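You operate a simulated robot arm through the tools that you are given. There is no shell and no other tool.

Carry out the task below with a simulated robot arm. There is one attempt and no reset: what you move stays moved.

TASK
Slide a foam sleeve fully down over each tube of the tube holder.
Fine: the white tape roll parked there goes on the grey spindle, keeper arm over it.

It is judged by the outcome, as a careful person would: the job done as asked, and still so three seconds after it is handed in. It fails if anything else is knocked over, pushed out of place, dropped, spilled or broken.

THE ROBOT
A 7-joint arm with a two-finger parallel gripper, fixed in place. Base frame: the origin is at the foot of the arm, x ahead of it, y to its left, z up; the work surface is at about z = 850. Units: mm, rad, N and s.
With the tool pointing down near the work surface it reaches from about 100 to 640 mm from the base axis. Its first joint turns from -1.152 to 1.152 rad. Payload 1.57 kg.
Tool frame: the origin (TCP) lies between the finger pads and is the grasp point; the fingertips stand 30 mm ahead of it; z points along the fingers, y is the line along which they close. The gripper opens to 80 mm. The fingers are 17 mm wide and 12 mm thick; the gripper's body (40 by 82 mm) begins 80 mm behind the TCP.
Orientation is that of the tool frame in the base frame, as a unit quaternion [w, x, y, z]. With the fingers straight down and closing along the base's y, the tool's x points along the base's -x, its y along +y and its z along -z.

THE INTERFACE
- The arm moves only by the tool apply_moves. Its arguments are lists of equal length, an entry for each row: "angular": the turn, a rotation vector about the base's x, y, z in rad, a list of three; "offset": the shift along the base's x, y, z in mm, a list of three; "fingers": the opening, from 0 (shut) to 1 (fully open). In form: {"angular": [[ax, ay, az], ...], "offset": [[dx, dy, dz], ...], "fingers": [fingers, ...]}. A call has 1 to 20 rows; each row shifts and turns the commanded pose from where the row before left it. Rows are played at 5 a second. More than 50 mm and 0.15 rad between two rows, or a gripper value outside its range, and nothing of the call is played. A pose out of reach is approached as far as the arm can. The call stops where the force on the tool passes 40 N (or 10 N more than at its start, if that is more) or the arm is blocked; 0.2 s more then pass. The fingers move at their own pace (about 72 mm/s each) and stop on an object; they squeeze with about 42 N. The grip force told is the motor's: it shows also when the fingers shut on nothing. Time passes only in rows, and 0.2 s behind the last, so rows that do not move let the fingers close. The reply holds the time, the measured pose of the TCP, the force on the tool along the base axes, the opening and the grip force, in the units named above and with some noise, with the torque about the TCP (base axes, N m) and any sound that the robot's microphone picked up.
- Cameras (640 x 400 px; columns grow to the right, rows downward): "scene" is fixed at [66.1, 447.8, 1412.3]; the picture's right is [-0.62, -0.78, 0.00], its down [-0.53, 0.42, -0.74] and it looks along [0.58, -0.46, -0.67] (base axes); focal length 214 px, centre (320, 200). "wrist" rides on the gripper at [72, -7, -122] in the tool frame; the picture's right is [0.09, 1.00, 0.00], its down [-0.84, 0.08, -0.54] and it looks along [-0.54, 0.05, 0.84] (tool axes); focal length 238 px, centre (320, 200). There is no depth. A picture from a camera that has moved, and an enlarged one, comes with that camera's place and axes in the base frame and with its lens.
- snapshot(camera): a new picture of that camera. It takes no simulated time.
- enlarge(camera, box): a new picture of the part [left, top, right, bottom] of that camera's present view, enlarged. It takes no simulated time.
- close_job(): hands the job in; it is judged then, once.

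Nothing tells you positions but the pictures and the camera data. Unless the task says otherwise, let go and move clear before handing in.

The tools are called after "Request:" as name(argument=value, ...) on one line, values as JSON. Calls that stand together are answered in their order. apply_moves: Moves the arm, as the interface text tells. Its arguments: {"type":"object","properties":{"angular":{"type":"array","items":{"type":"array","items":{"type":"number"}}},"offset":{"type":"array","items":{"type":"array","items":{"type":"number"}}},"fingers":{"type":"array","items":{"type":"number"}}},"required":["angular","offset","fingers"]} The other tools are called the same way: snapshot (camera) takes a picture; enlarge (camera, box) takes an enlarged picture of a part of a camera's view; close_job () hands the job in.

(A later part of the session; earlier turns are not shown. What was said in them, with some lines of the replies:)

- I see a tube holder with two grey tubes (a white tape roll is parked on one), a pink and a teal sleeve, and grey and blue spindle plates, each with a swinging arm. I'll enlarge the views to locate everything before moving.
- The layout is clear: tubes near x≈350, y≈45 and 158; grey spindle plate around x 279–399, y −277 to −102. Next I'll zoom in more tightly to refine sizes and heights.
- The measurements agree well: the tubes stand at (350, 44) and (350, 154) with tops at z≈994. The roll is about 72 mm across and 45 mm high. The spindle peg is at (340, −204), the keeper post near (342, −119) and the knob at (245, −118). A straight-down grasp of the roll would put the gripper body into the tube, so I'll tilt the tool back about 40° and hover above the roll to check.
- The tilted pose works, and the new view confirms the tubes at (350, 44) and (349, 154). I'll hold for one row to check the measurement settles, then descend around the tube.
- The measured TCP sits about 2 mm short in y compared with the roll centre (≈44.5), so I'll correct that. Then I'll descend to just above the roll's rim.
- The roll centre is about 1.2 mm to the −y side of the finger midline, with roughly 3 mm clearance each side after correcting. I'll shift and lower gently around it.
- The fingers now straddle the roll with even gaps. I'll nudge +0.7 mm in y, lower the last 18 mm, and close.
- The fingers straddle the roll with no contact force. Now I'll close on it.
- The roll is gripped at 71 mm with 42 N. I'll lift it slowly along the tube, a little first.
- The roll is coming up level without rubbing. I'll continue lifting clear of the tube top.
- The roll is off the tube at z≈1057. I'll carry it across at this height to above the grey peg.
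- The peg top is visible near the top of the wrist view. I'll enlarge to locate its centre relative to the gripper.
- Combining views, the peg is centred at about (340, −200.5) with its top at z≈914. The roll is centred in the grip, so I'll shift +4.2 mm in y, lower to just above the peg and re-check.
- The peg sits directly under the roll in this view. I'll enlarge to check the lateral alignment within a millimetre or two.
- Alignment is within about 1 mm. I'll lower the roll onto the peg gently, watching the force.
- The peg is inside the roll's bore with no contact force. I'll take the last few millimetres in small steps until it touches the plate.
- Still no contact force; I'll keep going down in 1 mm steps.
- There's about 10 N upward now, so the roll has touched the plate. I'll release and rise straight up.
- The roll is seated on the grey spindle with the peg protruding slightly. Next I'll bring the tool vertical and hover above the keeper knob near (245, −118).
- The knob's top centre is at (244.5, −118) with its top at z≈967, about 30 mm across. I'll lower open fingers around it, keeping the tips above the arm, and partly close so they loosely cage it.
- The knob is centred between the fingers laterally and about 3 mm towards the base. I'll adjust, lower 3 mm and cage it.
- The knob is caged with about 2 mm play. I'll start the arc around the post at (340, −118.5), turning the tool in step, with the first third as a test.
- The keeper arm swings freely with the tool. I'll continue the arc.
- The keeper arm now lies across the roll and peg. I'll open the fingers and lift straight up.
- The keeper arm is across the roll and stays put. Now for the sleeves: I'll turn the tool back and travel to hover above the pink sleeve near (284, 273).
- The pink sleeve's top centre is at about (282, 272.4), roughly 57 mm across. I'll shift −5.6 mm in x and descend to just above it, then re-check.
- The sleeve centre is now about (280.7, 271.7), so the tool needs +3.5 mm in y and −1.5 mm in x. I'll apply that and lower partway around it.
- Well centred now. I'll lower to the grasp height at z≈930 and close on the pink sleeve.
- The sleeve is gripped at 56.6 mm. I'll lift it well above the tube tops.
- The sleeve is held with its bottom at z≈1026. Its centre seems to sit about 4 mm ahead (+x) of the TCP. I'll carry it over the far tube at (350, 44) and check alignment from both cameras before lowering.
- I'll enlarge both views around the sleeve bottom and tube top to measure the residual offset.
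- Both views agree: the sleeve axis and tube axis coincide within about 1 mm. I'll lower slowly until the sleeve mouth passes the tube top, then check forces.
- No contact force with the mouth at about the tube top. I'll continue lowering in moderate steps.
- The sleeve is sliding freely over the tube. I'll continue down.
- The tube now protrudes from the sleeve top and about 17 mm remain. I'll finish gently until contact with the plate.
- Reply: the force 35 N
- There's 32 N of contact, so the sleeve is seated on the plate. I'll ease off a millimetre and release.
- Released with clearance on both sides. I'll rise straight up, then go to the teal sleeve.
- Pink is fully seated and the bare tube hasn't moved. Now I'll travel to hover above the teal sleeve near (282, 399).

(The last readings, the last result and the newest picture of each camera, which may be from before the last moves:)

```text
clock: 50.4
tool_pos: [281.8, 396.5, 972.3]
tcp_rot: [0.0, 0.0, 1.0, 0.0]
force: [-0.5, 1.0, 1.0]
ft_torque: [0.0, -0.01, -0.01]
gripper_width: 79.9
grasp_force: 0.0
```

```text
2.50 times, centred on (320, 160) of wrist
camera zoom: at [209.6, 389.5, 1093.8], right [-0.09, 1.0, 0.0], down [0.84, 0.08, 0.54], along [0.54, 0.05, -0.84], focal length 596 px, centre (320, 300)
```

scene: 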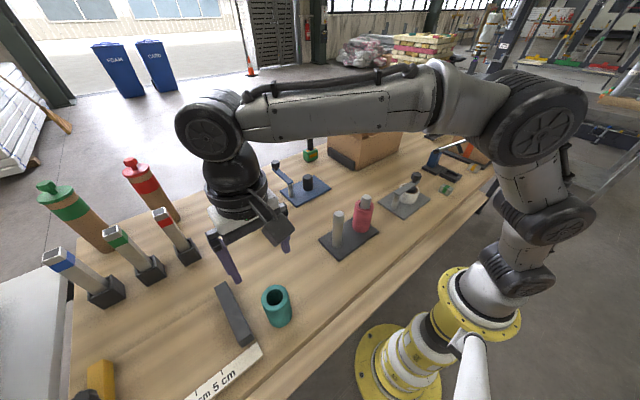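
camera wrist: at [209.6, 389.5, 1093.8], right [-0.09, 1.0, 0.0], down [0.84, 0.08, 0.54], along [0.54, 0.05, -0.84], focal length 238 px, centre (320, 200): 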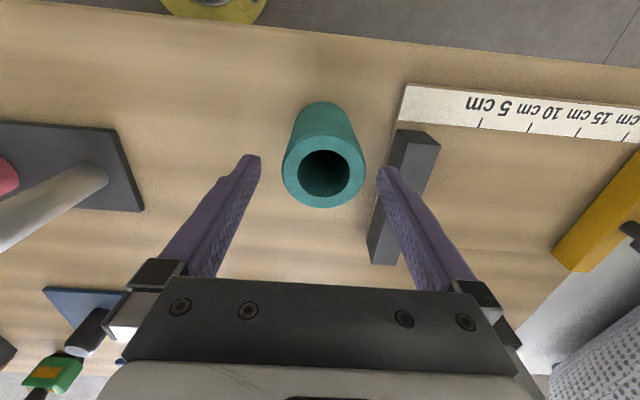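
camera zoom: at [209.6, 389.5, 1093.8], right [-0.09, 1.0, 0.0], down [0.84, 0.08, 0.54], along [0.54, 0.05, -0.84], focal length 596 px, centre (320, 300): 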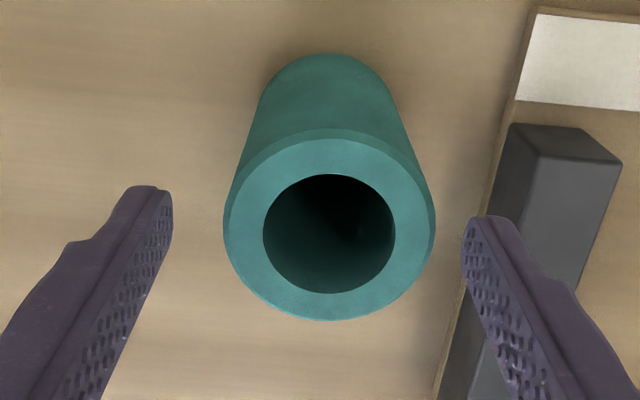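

The teal sleeve is centred in x and needs +2 mm in y. I'll correct, lower to z≈930, and grip.

Request:
apply_moves(angular=[[0, 0, 0], [0, 0, 0], [0, 0, 0], [0, 0, 0], [0, 0, 0]], offset=[[1, 2.1, 0], [0, 0, -15], [0, 0, -15], [0, 0, -12], [0, 0, 0]], fingers=[1, 1, 1, 1, 1])

Request:
snapshot(camera="wrist")

```text
clock: 51.6
tool_pos: [282.9, 397.6, 929.6]
tcp_rot: [0.001, -0.001, 1.0, 0.0]
force: [0.1, -0.3, 0.8]
ft_torque: [-0.02, -0.01, -0.05]
gripper_width: 79.9
grasp_force: 0.0
```

```text
taken
camera wrist: at [210.1, 390.8, 1051.7], right [-0.09, 1.0, 0.0], down [0.84, 0.08, 0.54], along [0.54, 0.05, -0.84], focal length 238 px, centre (320, 200)
```

wrist: 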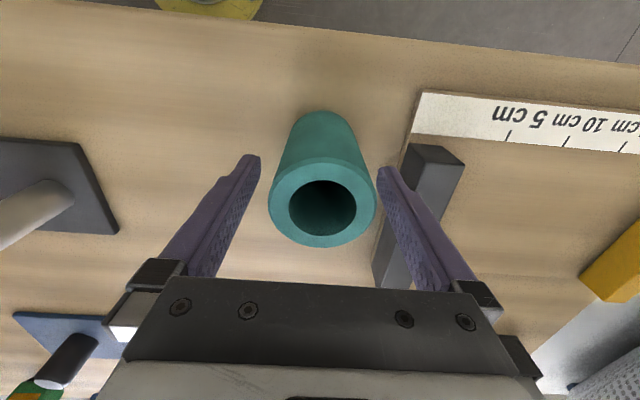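

Request:
apply_moves(angular=[[0, 0, 0], [0, 0, 0], [0, 0, 0], [0, 0, 0]], offset=[[0, 0.8, 0], [0, 0, 0], [0, 0, 0], [0, 0, 0]], fingers=[1, 0.5, 0.5, 0.5])

Request:
snapshot(camera="wrist")

```text
clock: 52.6
tool_pos: [283.3, 398.4, 929.5]
tcp_rot: [0.0, 0.0, 1.0, 0.0]
force: [0.4, -0.6, 2.1]
ft_torque: [-0.07, 0.06, 0.01]
gripper_width: 56.2
grasp_force: 41.3
```

```text
taken
camera wrist: at [210.3, 391.6, 1052.3], right [-0.09, 1.0, 0.0], down [0.84, 0.08, 0.54], along [0.54, 0.05, -0.84], focal length 238 px, centre (320, 200)
```

wrist: 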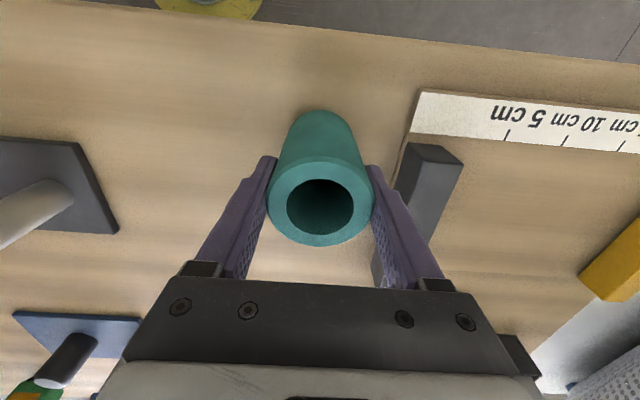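

The teal sleeve is gripped at 56.2 mm. I'll lift it well above tube height.

Request:
apply_moves(angular=[[0, 0, 0], [0, 0, 0], [0, 0, 0], [0, 0, 0], [0, 0, 0], [0, 0, 0], [0, 0, 0]], offset=[[0, 0, 10], [0, 0, 25], [0, 0, 35], [0, 0, 35], [0, 0, 35], [0, 0, 35], [0, 0, 0]], fingers=[0.5, 0.5, 0.5, 0.5, 0.5, 0.5, 0.5])

Request:
enlarge(camera="wrist", box=[250, 60, 400, 260])

Request:
enlarge(camera="scene", box=[210, 160, 400, 320])

```text
clock: 54.2
tool_pos: [284.9, 400.0, 1104.1]
tcp_rot: [0.0, -0.001, 1.0, 0.0]
force: [-0.3, -0.1, 0.2]
ft_torque: [0.03, -0.05, -0.01]
gripper_width: 56.1
grasp_force: 41.8
```

```text
2.00 times, centred on (325, 160) of wrist
camera zoom: at [213.0, 392.3, 1226.3], right [-0.09, 1.0, 0.0], down [0.84, 0.08, 0.54], along [0.54, 0.05, -0.84], focal length 477 px, centre (310, 280)
```

zoom: 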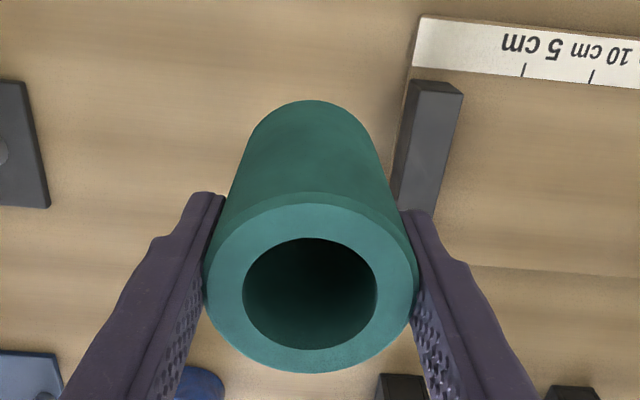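

```text
2.50 times, centred on (305, 240) of scene
camera zoom: at [66.1, 447.8, 1412.3], right [-0.62, -0.78, 0.0], down [-0.53, 0.42, -0.74], along [0.58, -0.46, -0.67], focal length 536 px, centre (358, 100)
```

zoom: 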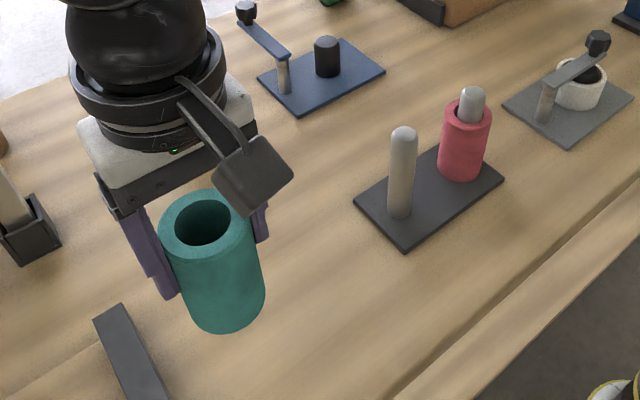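

The teal sleeve is centred in the grip and hanging straight. I'll carry it over the near tube at (350, 154).

Request:
apply_moves(angular=[[0, 0, 0], [0, 0, 0], [0, 0, 0], [0, 0, 0], [0, 0, 0], [0, 0, 0], [0, 0, 0], [0, 0, 0]], offset=[[9.4, -35.1, 0], [9.4, -35.1, 0], [9.4, -35.1, 0], [9.4, -35.1, 0], [9.4, -35.1, 0], [9.4, -35.1, 0], [9.2, -35.4, 0], [0, 0, 0]], fingers=[0.5, 0.5, 0.5, 0.5, 0.5, 0.5, 0.5, 0.5])

Request:
enlarge(camera="wrist", box=[250, 60, 400, 260])

Request:
enlarge(camera="wrist", box=[270, 60, 370, 130])

Request:
enlarge(camera="scene", box=[310, 160, 380, 260])

```text
clock: 56.0
tool_pos: [348.1, 151.8, 1106.2]
tcp_rot: [0.0, -0.001, 1.0, 0.0]
force: [-0.4, 0.4, -0.6]
ft_torque: [-0.01, -0.02, 0.0]
gripper_width: 56.6
grasp_force: 42.0
```

```text
2.00 times, centred on (325, 160) of wrist
camera zoom: at [276.0, 143.9, 1228.5], right [-0.09, 1.0, 0.0], down [0.84, 0.08, 0.54], along [0.54, 0.05, -0.84], focal length 477 px, centre (310, 280)
```

zoom: 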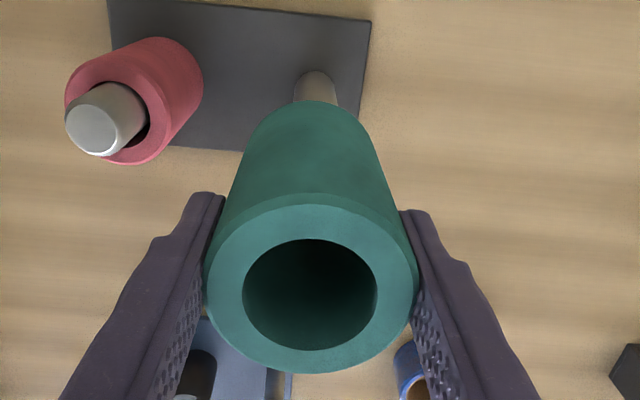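

```text
5.71 times, centred on (320, 95) of wrist
camera zoom: at [276.0, 143.9, 1228.5], right [-0.09, 1.0, 0.0], down [0.84, 0.08, 0.54], along [0.54, 0.05, -0.84], focal length 1362 px, centre (320, 800)
```

zoom: 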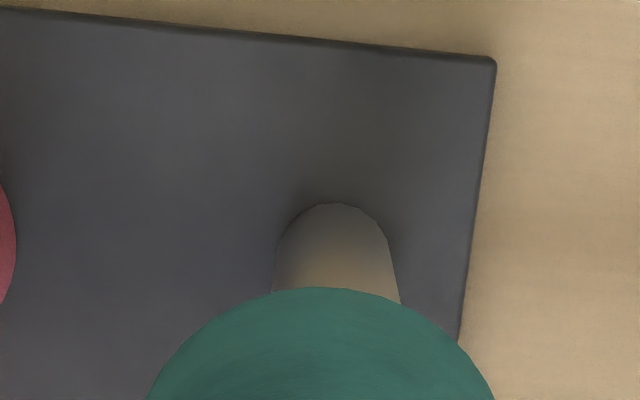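

```text
4.00 times, centred on (345, 210) of scene
camera zoom: at [66.1, 447.8, 1412.3], right [-0.62, -0.78, 0.0], down [-0.53, 0.42, -0.74], along [0.58, -0.46, -0.67], focal length 858 px, centre (220, 160)
```

zoom: 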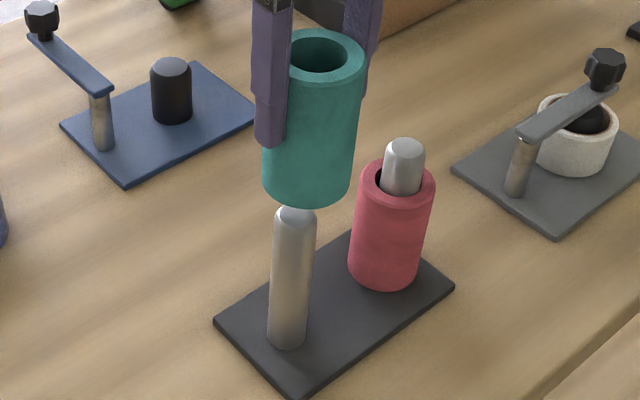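

The sleeve is about 3 mm short in x and 4 mm short in y from the tube axis, and both views agree on direction. I'll correct and re-measure.

Request:
apply_moves(angular=[[0, 0, 0], [0, 0, 0]], offset=[[2.7, 4.2, 0], [0, 0, 0]], fingers=[0.5, 0.5])

Request:
enlarge(camera="wrist", box=[250, 60, 400, 260])

Request:
enlarge(camera="wrist", box=[270, 60, 370, 130])

Request:
enlarge(camera="scene", box=[310, 180, 370, 250])

```text
clock: 56.6
tool_pos: [351.9, 156.8, 1105.8]
tcp_rot: [0.0, -0.001, 1.0, 0.0]
force: [0.2, -0.6, 0.0]
ft_torque: [0.02, 0.0, 0.05]
gripper_width: 56.4
grasp_force: 42.5
```

```text
2.00 times, centred on (325, 160) of wrist
camera zoom: at [279.4, 148.8, 1228.0], right [-0.09, 1.0, 0.0], down [0.84, 0.08, 0.54], along [0.54, 0.05, -0.84], focal length 477 px, centre (310, 280)
```

zoom: 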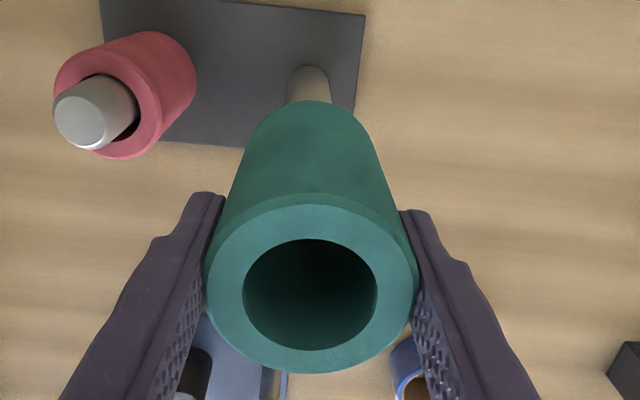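

```text
5.71 times, centred on (320, 95) of wrist
camera zoom: at [279.4, 148.8, 1228.0], right [-0.09, 1.0, 0.0], down [0.84, 0.08, 0.54], along [0.54, 0.05, -0.84], focal length 1362 px, centre (320, 800)
```

zoom: 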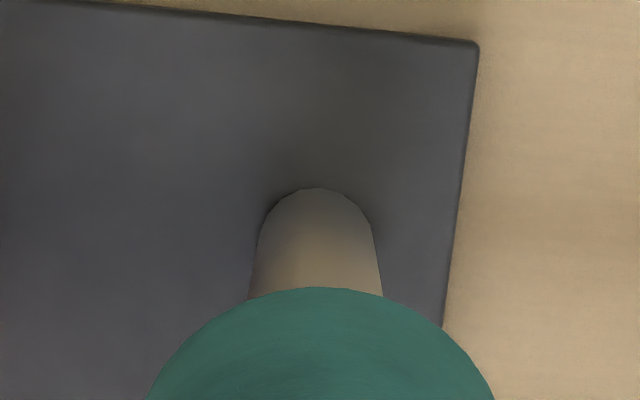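

```text
5.71 times, centred on (340, 215) of scene
camera zoom: at [66.1, 447.8, 1412.3], right [-0.62, -0.78, 0.0], down [-0.53, 0.42, -0.74], along [0.58, -0.46, -0.67], focal length 1226 px, centre (206, 114)
```

zoom: 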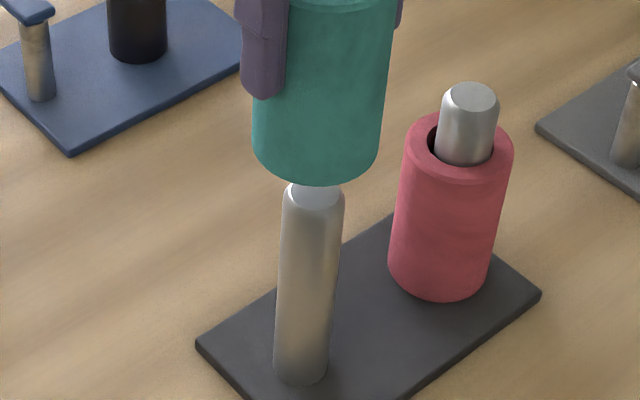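

Now it's within about 1 mm; a final nudge of −0.8 mm in y and −0.4 mm in x, then I'll start lowering slowly.

Request:
apply_moves(angular=[[0, 0, 0], [0, 0, 0], [0, 0, 0], [0, 0, 0], [0, 0, 0], [0, 0, 0], [0, 0, 0]], offset=[[-0.4, -0.8, 0], [0, 0, -10], [0, 0, -10], [0, 0, -6], [0, 0, -6], [0, 0, -6], [0, 0, 0]], fingers=[0.5, 0.5, 0.5, 0.5, 0.5, 0.5, 0.5])

Request:
enlarge(camera="scene", box=[310, 170, 380, 260])

Request:
enlarge(camera="wrist", box=[250, 60, 400, 260])

```text
clock: 58.2
tool_pos: [350.1, 157.3, 1068.3]
tcp_rot: [0.0, -0.002, 1.0, 0.0]
force: [0.6, 0.2, 0.7]
ft_torque: [0.01, 0.01, -0.04]
gripper_width: 56.3
grasp_force: 42.1
```

```text
4.44 times, centred on (345, 215) of scene
camera zoom: at [66.1, 447.8, 1412.3], right [-0.62, -0.78, 0.0], down [-0.53, 0.42, -0.74], along [0.58, -0.46, -0.67], focal length 953 px, centre (209, 133)
```

zoom: 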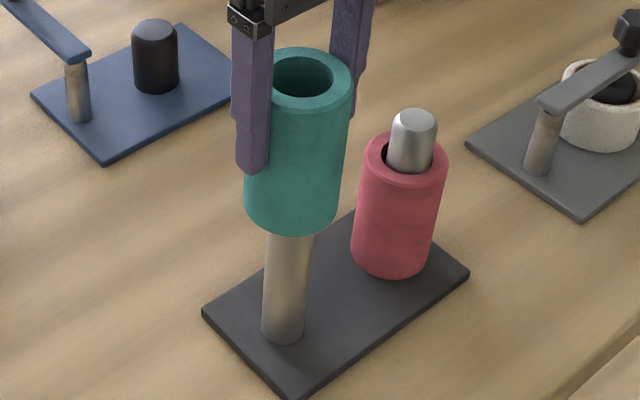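

```text
2.00 times, centred on (325, 160) of wrist
camera zoom: at [277.9, 149.6, 1189.9], right [-0.09, 1.0, 0.0], down [0.84, 0.08, 0.54], along [0.54, 0.05, -0.84], focal length 477 px, centre (310, 280)
```

zoom: 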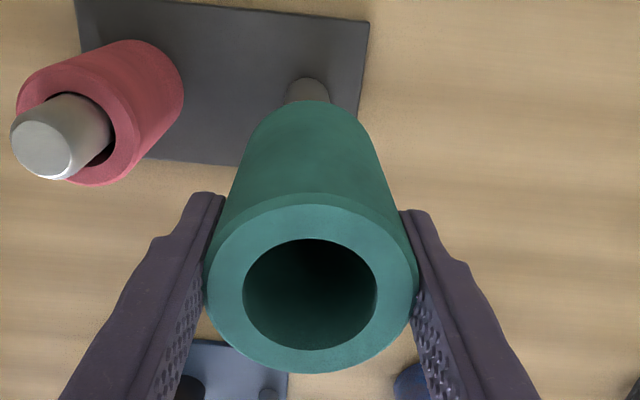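

No force yet, and there's still a hint of +y offset. I'll nudge −0.8 mm and keep lowering.

Request:
apply_moves(angular=[[0, 0, 0], [0, 0, 0], [0, 0, 0], [0, 0, 0], [0, 0, 0], [0, 0, 0], [0, 0, 0]], offset=[[0, -0.8, 0], [0, 0, -5], [0, 0, -7], [0, 0, -8], [0, 0, -10], [0, 0, -10], [0, 0, 0]], fingers=[0.5, 0.5, 0.5, 0.5, 0.5, 0.5, 0.5])

Request:
enlarge(camera="scene", box=[310, 170, 380, 260])

Request:
enlarge(camera="wrist", box=[250, 60, 400, 260])

```text
clock: 59.8
tool_pos: [351.2, 158.0, 1027.2]
tcp_rot: [-0.001, -0.001, 1.0, 0.0]
force: [0.3, 0.2, 0.2]
ft_torque: [-0.02, -0.01, 0.0]
gripper_width: 56.5
grasp_force: 42.3
```

```text
4.44 times, centred on (345, 215) of scene
camera zoom: at [66.1, 447.8, 1412.3], right [-0.62, -0.78, 0.0], down [-0.53, 0.42, -0.74], along [0.58, -0.46, -0.67], focal length 953 px, centre (209, 133)
```

zoom: 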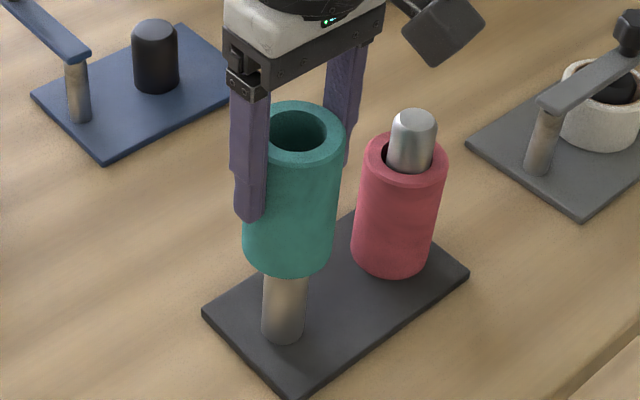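

```text
2.00 times, centred on (325, 160) of wrist
camera zoom: at [278.7, 149.1, 1149.5], right [-0.09, 1.0, 0.0], down [0.84, 0.08, 0.54], along [0.54, 0.05, -0.84], focal length 477 px, centre (310, 280)
```

zoom: 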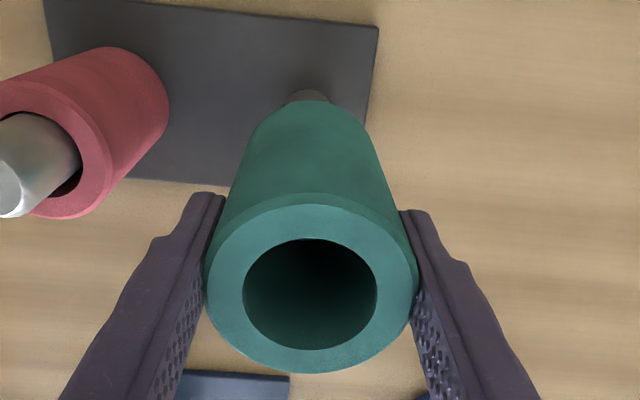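

The measured y has crept to about +2 mm from the tube axis. I'll correct −1.8 mm and check closely before going further.

Request:
apply_moves(angular=[[0, 0, 0], [0, 0, 0], [0, 0, 0]], offset=[[0, -1.8, 0], [0, 0, 0], [0, 0, 0]], fingers=[0.5, 0.5, 0.5])

Request:
enlarge(camera="wrist", box=[280, 80, 360, 130])

Request:
enlarge(camera="scene", box=[320, 200, 365, 250])

```text
clock: 60.6
tool_pos: [349.7, 155.3, 1026.5]
tcp_rot: [0.0, -0.001, 1.0, 0.0]
force: [0.4, -0.3, -0.4]
ft_torque: [0.0, -0.04, -0.02]
gripper_width: 56.3
grasp_force: 42.2
```

```text
8.00 times, centred on (320, 105) of wrist
camera zoom: at [278.7, 147.3, 1149.3], right [-0.09, 1.0, 0.0], down [0.84, 0.08, 0.54], along [0.54, 0.05, -0.84], focal length 1907 px, centre (320, 960)
```

zoom: 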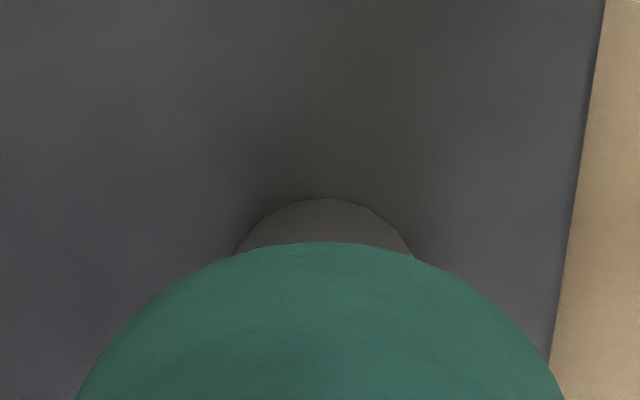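

```text
8.00 times, centred on (342, 225) of scene
camera zoom: at [66.1, 447.8, 1412.3], right [-0.62, -0.78, 0.0], down [-0.53, 0.42, -0.74], along [0.58, -0.46, -0.67], focal length 1716 px, centre (140, 0)
```

zoom: 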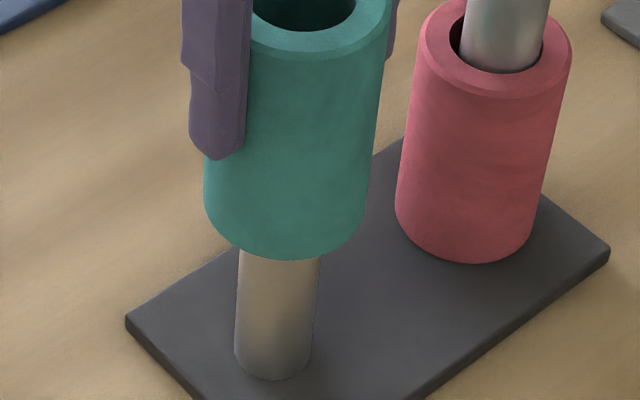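

Alignment in y is now within half a millimetre and there's no contact force. I'll continue down.

Request:
apply_moves(angular=[[0, 0, 0], [0, 0, 0], [0, 0, 0], [0, 0, 0], [0, 0, 0]], offset=[[0.5, -0.3, -10], [0, -0.3, -10], [0, -0.3, -10], [0, -0.2, -8], [0, 0, 0]], fingers=[0.5, 0.5, 0.5, 0.5, 0.5])

Request:
enlarge(camera="wrist", box=[250, 60, 400, 260])

Request:
enlarge(camera="scene", box=[310, 180, 380, 260])

```text
clock: 61.8
tool_pos: [350.9, 152.5, 989.6]
tcp_rot: [0.0, 0.0, 1.0, 0.0]
force: [-0.3, 0.0, -0.3]
ft_torque: [-0.01, 0.01, 0.0]
gripper_width: 56.4
grasp_force: 42.0
```

```text
2.00 times, centred on (325, 160) of wrist
camera zoom: at [279.1, 145.3, 1111.5], right [-0.09, 1.0, 0.0], down [0.84, 0.08, 0.54], along [0.54, 0.05, -0.84], focal length 477 px, centre (310, 280)
```

zoom: 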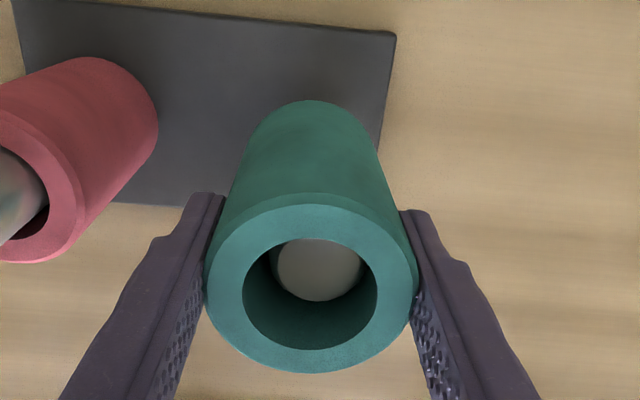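

```text
5.00 times, centred on (345, 220) of scene
camera zoom: at [66.1, 447.8, 1412.3], right [-0.62, -0.78, 0.0], down [-0.53, 0.42, -0.74], along [0.58, -0.46, -0.67], focal length 1072 px, centre (195, 100)
```

zoom: 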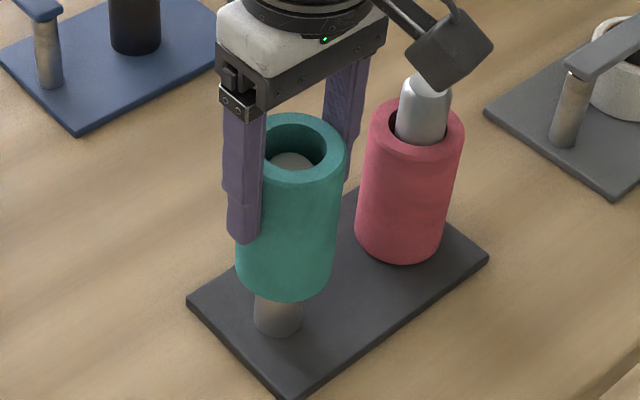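

The tube top is now visible inside the bore, and the sleeve sits about 2 mm to the −y side of it. I'll correct and check.

Request:
apply_moves(angular=[[0, 0, 0], [0, 0, 0], [0, 0, 0]], offset=[[0, 2.0, 0], [0, 0, 0], [0, 0, 0]], fingers=[0.5, 0.5, 0.5])

Request:
enlarge(camera="wrist", box=[250, 60, 400, 260])

```text
clock: 62.6
tool_pos: [350.7, 155.7, 990.1]
tcp_rot: [0.0, -0.001, 1.0, 0.0]
force: [1.1, -0.3, -0.4]
ft_torque: [0.02, -0.01, -0.01]
gripper_width: 56.2
grasp_force: 42.0
```

```text
2.00 times, centred on (325, 160) of wrist
camera zoom: at [279.3, 147.7, 1111.7], right [-0.09, 1.0, 0.0], down [0.84, 0.08, 0.54], along [0.54, 0.05, -0.84], focal length 477 px, centre (310, 280)
```

zoom: 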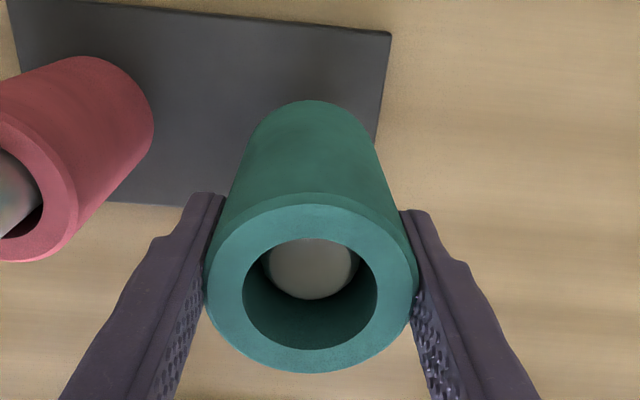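

Centred now. I'll continue lowering.

Request:
apply_moves(angular=[[0, 0, 0], [0, 0, 0], [0, 0, 0], [0, 0, 0], [0, 0, 0]], offset=[[0, 0, -8], [0, 0, -9], [0, 0, -9], [0, 0, -9], [0, 0, 0]], fingers=[0.5, 0.5, 0.5, 0.5, 0.5])

Request:
enlarge(camera="wrist", box=[250, 60, 400, 260])

Request:
enlarge(camera="scene", box=[310, 180, 380, 260])

```text
clock: 63.8
tool_pos: [352.3, 154.8, 953.9]
tcp_rot: [-0.001, -0.001, 1.0, 0.0]
force: [0.1, 0.5, -0.6]
ft_torque: [-0.02, 0.01, 0.01]
gripper_width: 56.6
grasp_force: 42.6
```

```text
2.00 times, centred on (325, 160) of wrist
camera zoom: at [279.9, 147.2, 1075.7], right [-0.09, 1.0, 0.0], down [0.84, 0.08, 0.54], along [0.54, 0.05, -0.84], focal length 477 px, centre (310, 280)
```

zoom: 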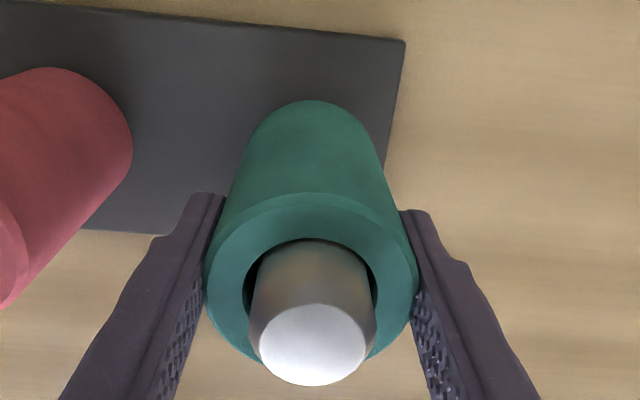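

```text
5.00 times, centred on (345, 220) of scene
camera zoom: at [66.1, 447.8, 1412.3], right [-0.62, -0.78, 0.0], down [-0.53, 0.42, -0.74], along [0.58, -0.46, -0.67], focal length 1072 px, centre (195, 100)
```

zoom: 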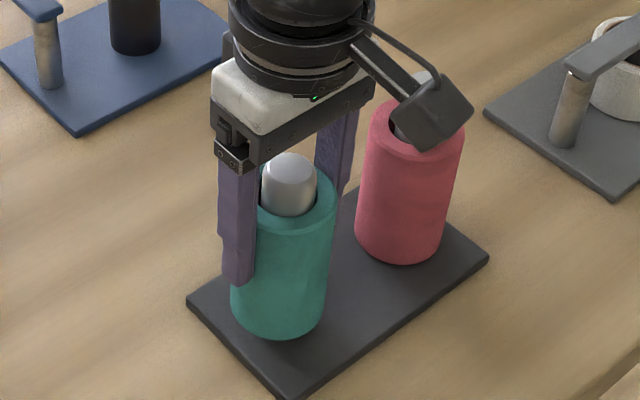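

Request:
apply_moves(angular=[[0, 0, 0], [0, 0, 0], [0, 0, 0], [0, 0, 0]], offset=[[0, 0, -6], [0, 0, -5], [0, 0, -3], [0, 0, 0]], fingers=[0.5, 0.5, 0.5, 0.5])

Request:
enlarge(camera="wrist", box=[250, 60, 400, 260])

```text
clock: 64.8
tool_pos: [352.2, 154.0, 941.5]
tcp_rot: [0.0, -0.001, 1.0, 0.0]
force: [-0.1, -2.7, 3.9]
ft_torque: [-0.17, 0.09, -0.01]
gripper_width: 56.5
grasp_force: 42.3
```

```text
2.00 times, centred on (325, 160) of wrist
camera zoom: at [279.8, 147.4, 1062.7], right [-0.09, 1.0, 0.0], down [0.84, 0.08, 0.54], along [0.54, 0.05, -0.84], focal length 477 px, centre (310, 280)
```

zoom: 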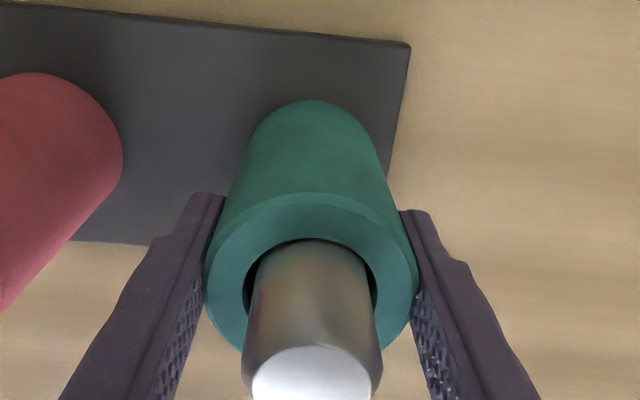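

A light 4 N has appeared, so it's close to or at the plate. I'll go down 1 mm more.

Request:
apply_moves(angular=[[0, 0, 0], [0, 0, 0]], offset=[[0, 0, -1], [0, 0, 0]], fingers=[0.5, 0.5])

Request:
enlarge(camera="scene", box=[315, 190, 375, 255])

```text
clock: 65.4
tool_pos: [351.9, 154.6, 940.8]
tcp_rot: [0.001, -0.001, 1.0, 0.001]
force: [-4.4, -6.4, 17.6]
ft_torque: [-0.5, 0.37, -0.02]
gripper_width: 56.4
grasp_force: 42.6
```

```text
6.15 times, centred on (345, 222) of scene
camera zoom: at [65.8, 447.6, 1412.4], right [-0.62, -0.78, 0.0], down [-0.53, 0.42, -0.74], along [0.58, -0.46, -0.67], focal length 1320 px, centre (166, 62)
```

zoom: 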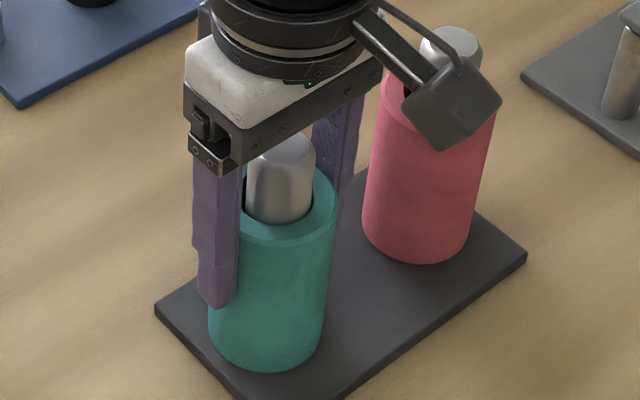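

The force is rising stiffly to 18 N, which is contact with the plate. I'll ease off and release.

Request:
apply_moves(angular=[[0, 0, 0], [0, 0, 0], [0, 0, 0], [0, 0, 0]], offset=[[0, 0, 0.8], [0, 0, 0], [0, 0, 0], [0, 0, 0]], fingers=[0.5, 0.8, 1, 1])

Request:
enlarge(camera="scene", box=[315, 190, 375, 255])

Request:
enlarge(camera="wrist", box=[220, 60, 430, 260])

```text
clock: 66.4
tool_pos: [352.0, 154.3, 940.9]
tcp_rot: [0.0, -0.001, 1.0, 0.001]
force: [0.4, -0.2, 0.0]
ft_torque: [0.03, 0.0, 0.01]
gripper_width: 80.2
grasp_force: 0.1
```

```text
6.15 times, centred on (345, 222) of scene
camera zoom: at [66.1, 447.8, 1412.3], right [-0.62, -0.78, 0.0], down [-0.53, 0.42, -0.74], along [0.58, -0.46, -0.67], focal length 1320 px, centre (166, 62)
```

zoom: 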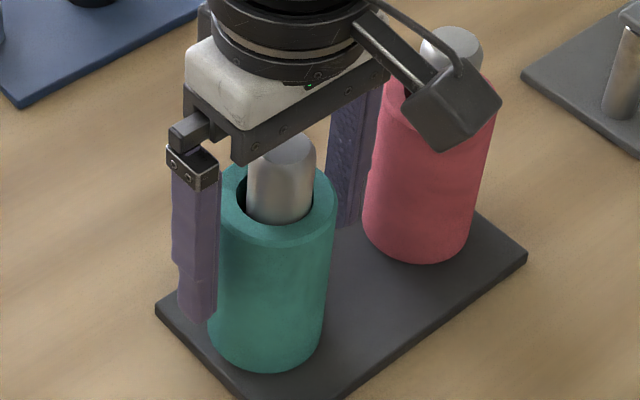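

```text
2.00 times, centred on (325, 160) of wrist
camera zoom: at [279.7, 148.0, 1062.2], right [-0.09, 1.0, 0.0], down [0.84, 0.08, 0.54], along [0.54, 0.05, -0.84], focal length 477 px, centre (310, 280)
```

zoom: 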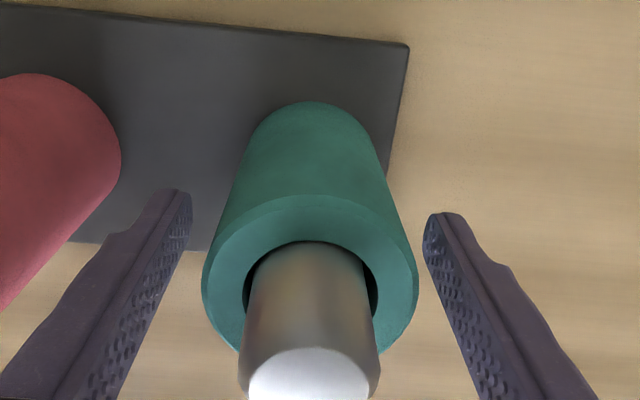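

Released cleanly. I'll rise straight up and inspect everything.

Request:
apply_moves(angular=[[0, 0, 0], [0, 0, 0], [0, 0, 0], [0, 0, 0], [0, 0, 0], [0, 0, 0], [0, 0, 0]], offset=[[0, 0.4, 10], [0, 0, 30], [0, 0, 40], [0, 0, 45], [-20, 0, 40], [-30, 0, 35], [0, 0, 0]], fingers=[1, 1, 1, 1, 1, 1, 1])

Request:
snapshot(camera="wrist")

Request:
snapshot(camera="scene")

Request:
enlarge(camera="scene", box=[310, 180, 380, 260])

Request:
enlarge(camera="scene", box=[375, 160, 445, 225])

```text
clock: 68.0
tool_pos: [301.0, 154.9, 1141.0]
tcp_rot: [0.0, -0.001, 1.0, 0.0]
force: [-0.7, -0.1, -0.3]
ft_torque: [-0.02, 0.01, 0.0]
gripper_width: 79.9
grasp_force: 0.0
```

```text
taken
camera wrist: at [229.2, 148.1, 1262.7], right [-0.09, 1.0, 0.0], down [0.84, 0.08, 0.54], along [0.54, 0.05, -0.84], focal length 238 px, centre (320, 200)
```

wrist: 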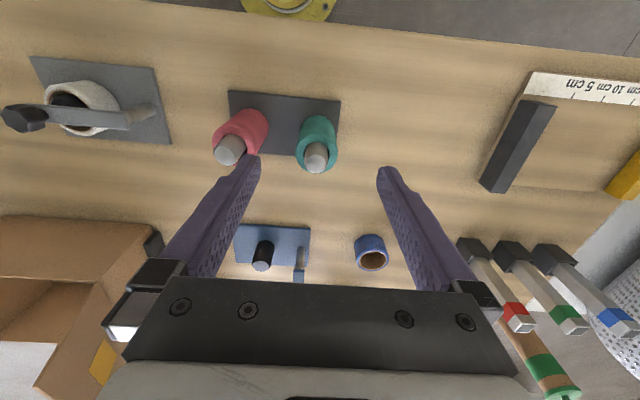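

```text
taken
```

scene: 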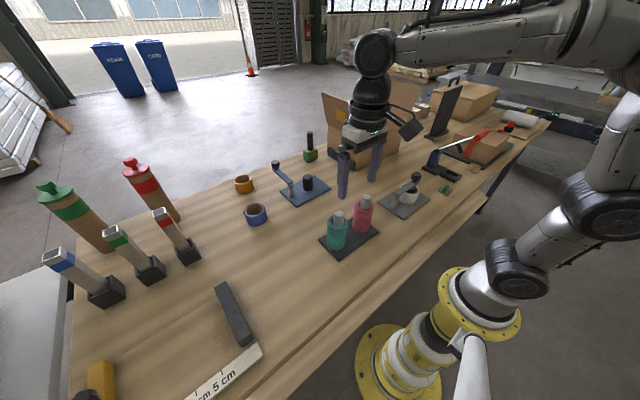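

```text
5.00 times, centred on (345, 220) of scene
camera zoom: at [66.0, 447.8, 1412.3], right [-0.62, -0.78, 0.0], down [-0.53, 0.42, -0.74], along [0.58, -0.46, -0.67], focal length 1072 px, centre (195, 100)
```

zoom: 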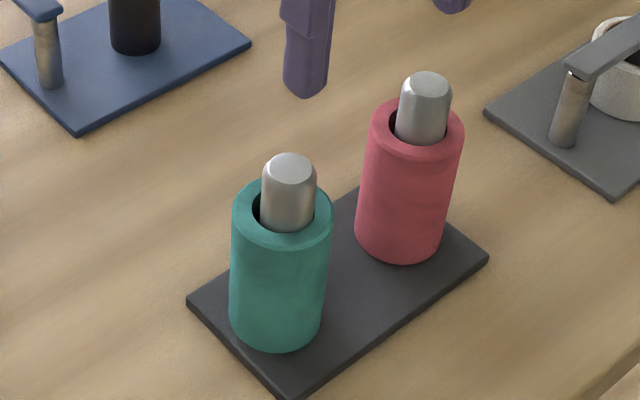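

```text
6.15 times, centred on (410, 192) of scene
camera zoom: at [66.0, 447.8, 1412.3], right [-0.62, -0.78, 0.0], down [-0.53, 0.42, -0.74], along [0.58, -0.46, -0.67], focal length 1320 px, centre (-234, 246)
```

zoom: 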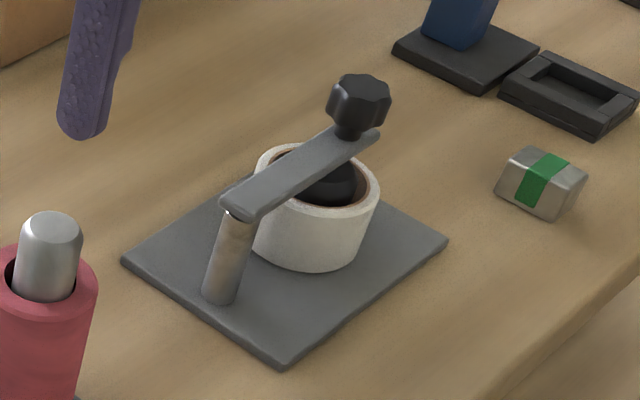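

Everything looks right. I'll take close-ups of both sleeve bases to confirm they're flush on the plate.

Request:
enlarge(camera="scene", box=[325, 215, 365, 255])

Request:
enlarge(camera="wrist", box=[200, 80, 360, 180])

Request:
enlarge(camera="wrist", box=[0, 40, 180, 160])

```text
10.00 times, centred on (345, 235) of scene
camera zoom: at [66.0, 447.8, 1412.3], right [-0.62, -0.78, 0.0], down [-0.53, 0.42, -0.74], along [0.58, -0.46, -0.67], focal length 2145 px, centre (70, -150)
```

zoom: 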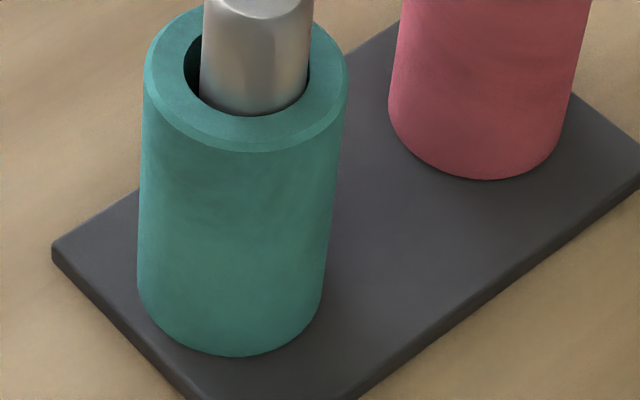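

```text
4.00 times, centred on (280, 130) of wrist
camera zoom: at [229.2, 148.1, 1262.7], right [-0.09, 1.0, 0.0], down [0.84, 0.08, 0.54], along [0.54, 0.05, -0.84], focal length 953 px, centre (480, 480)
```

zoom: 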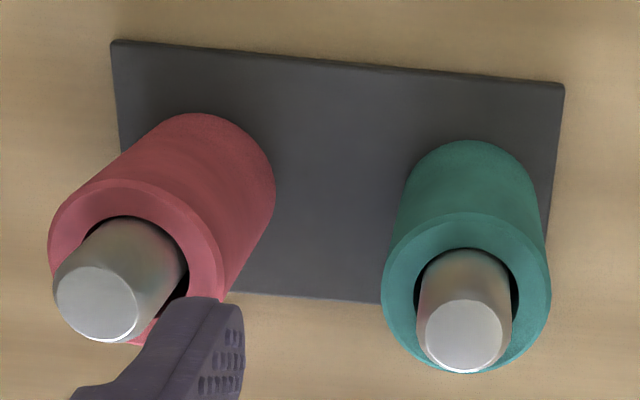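

```text
3.33 times, centred on (90, 100) of wrist
camera zoom: at [229.2, 148.1, 1262.7], right [-0.09, 1.0, 0.0], down [0.84, 0.08, 0.54], along [0.54, 0.05, -0.84], focal length 794 px, centre (1087, 533)
```

zoom: 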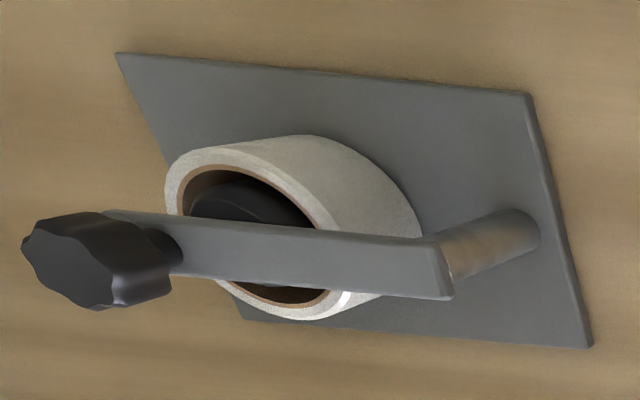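

Both sleeves sit flush on the holder plate over their tubes. The white roll is on the grey spindle with the keeper arm across it. Nothing else has moved and the arm is clear, so I'm handing in.

Request:
close_job()

```text
The job is handed in.
```

The job is done and handed in. Each tube on the holder has a foam sleeve pushed fully down to the plate: pink on the far tube, teal on the near one.

I moved the white tape roll from the far tube to the grey spindle and swung the keeper arm across it. In the last pictures nothing else looked knocked or out of place. The gripper had let go and the arm was clear before I handed in.
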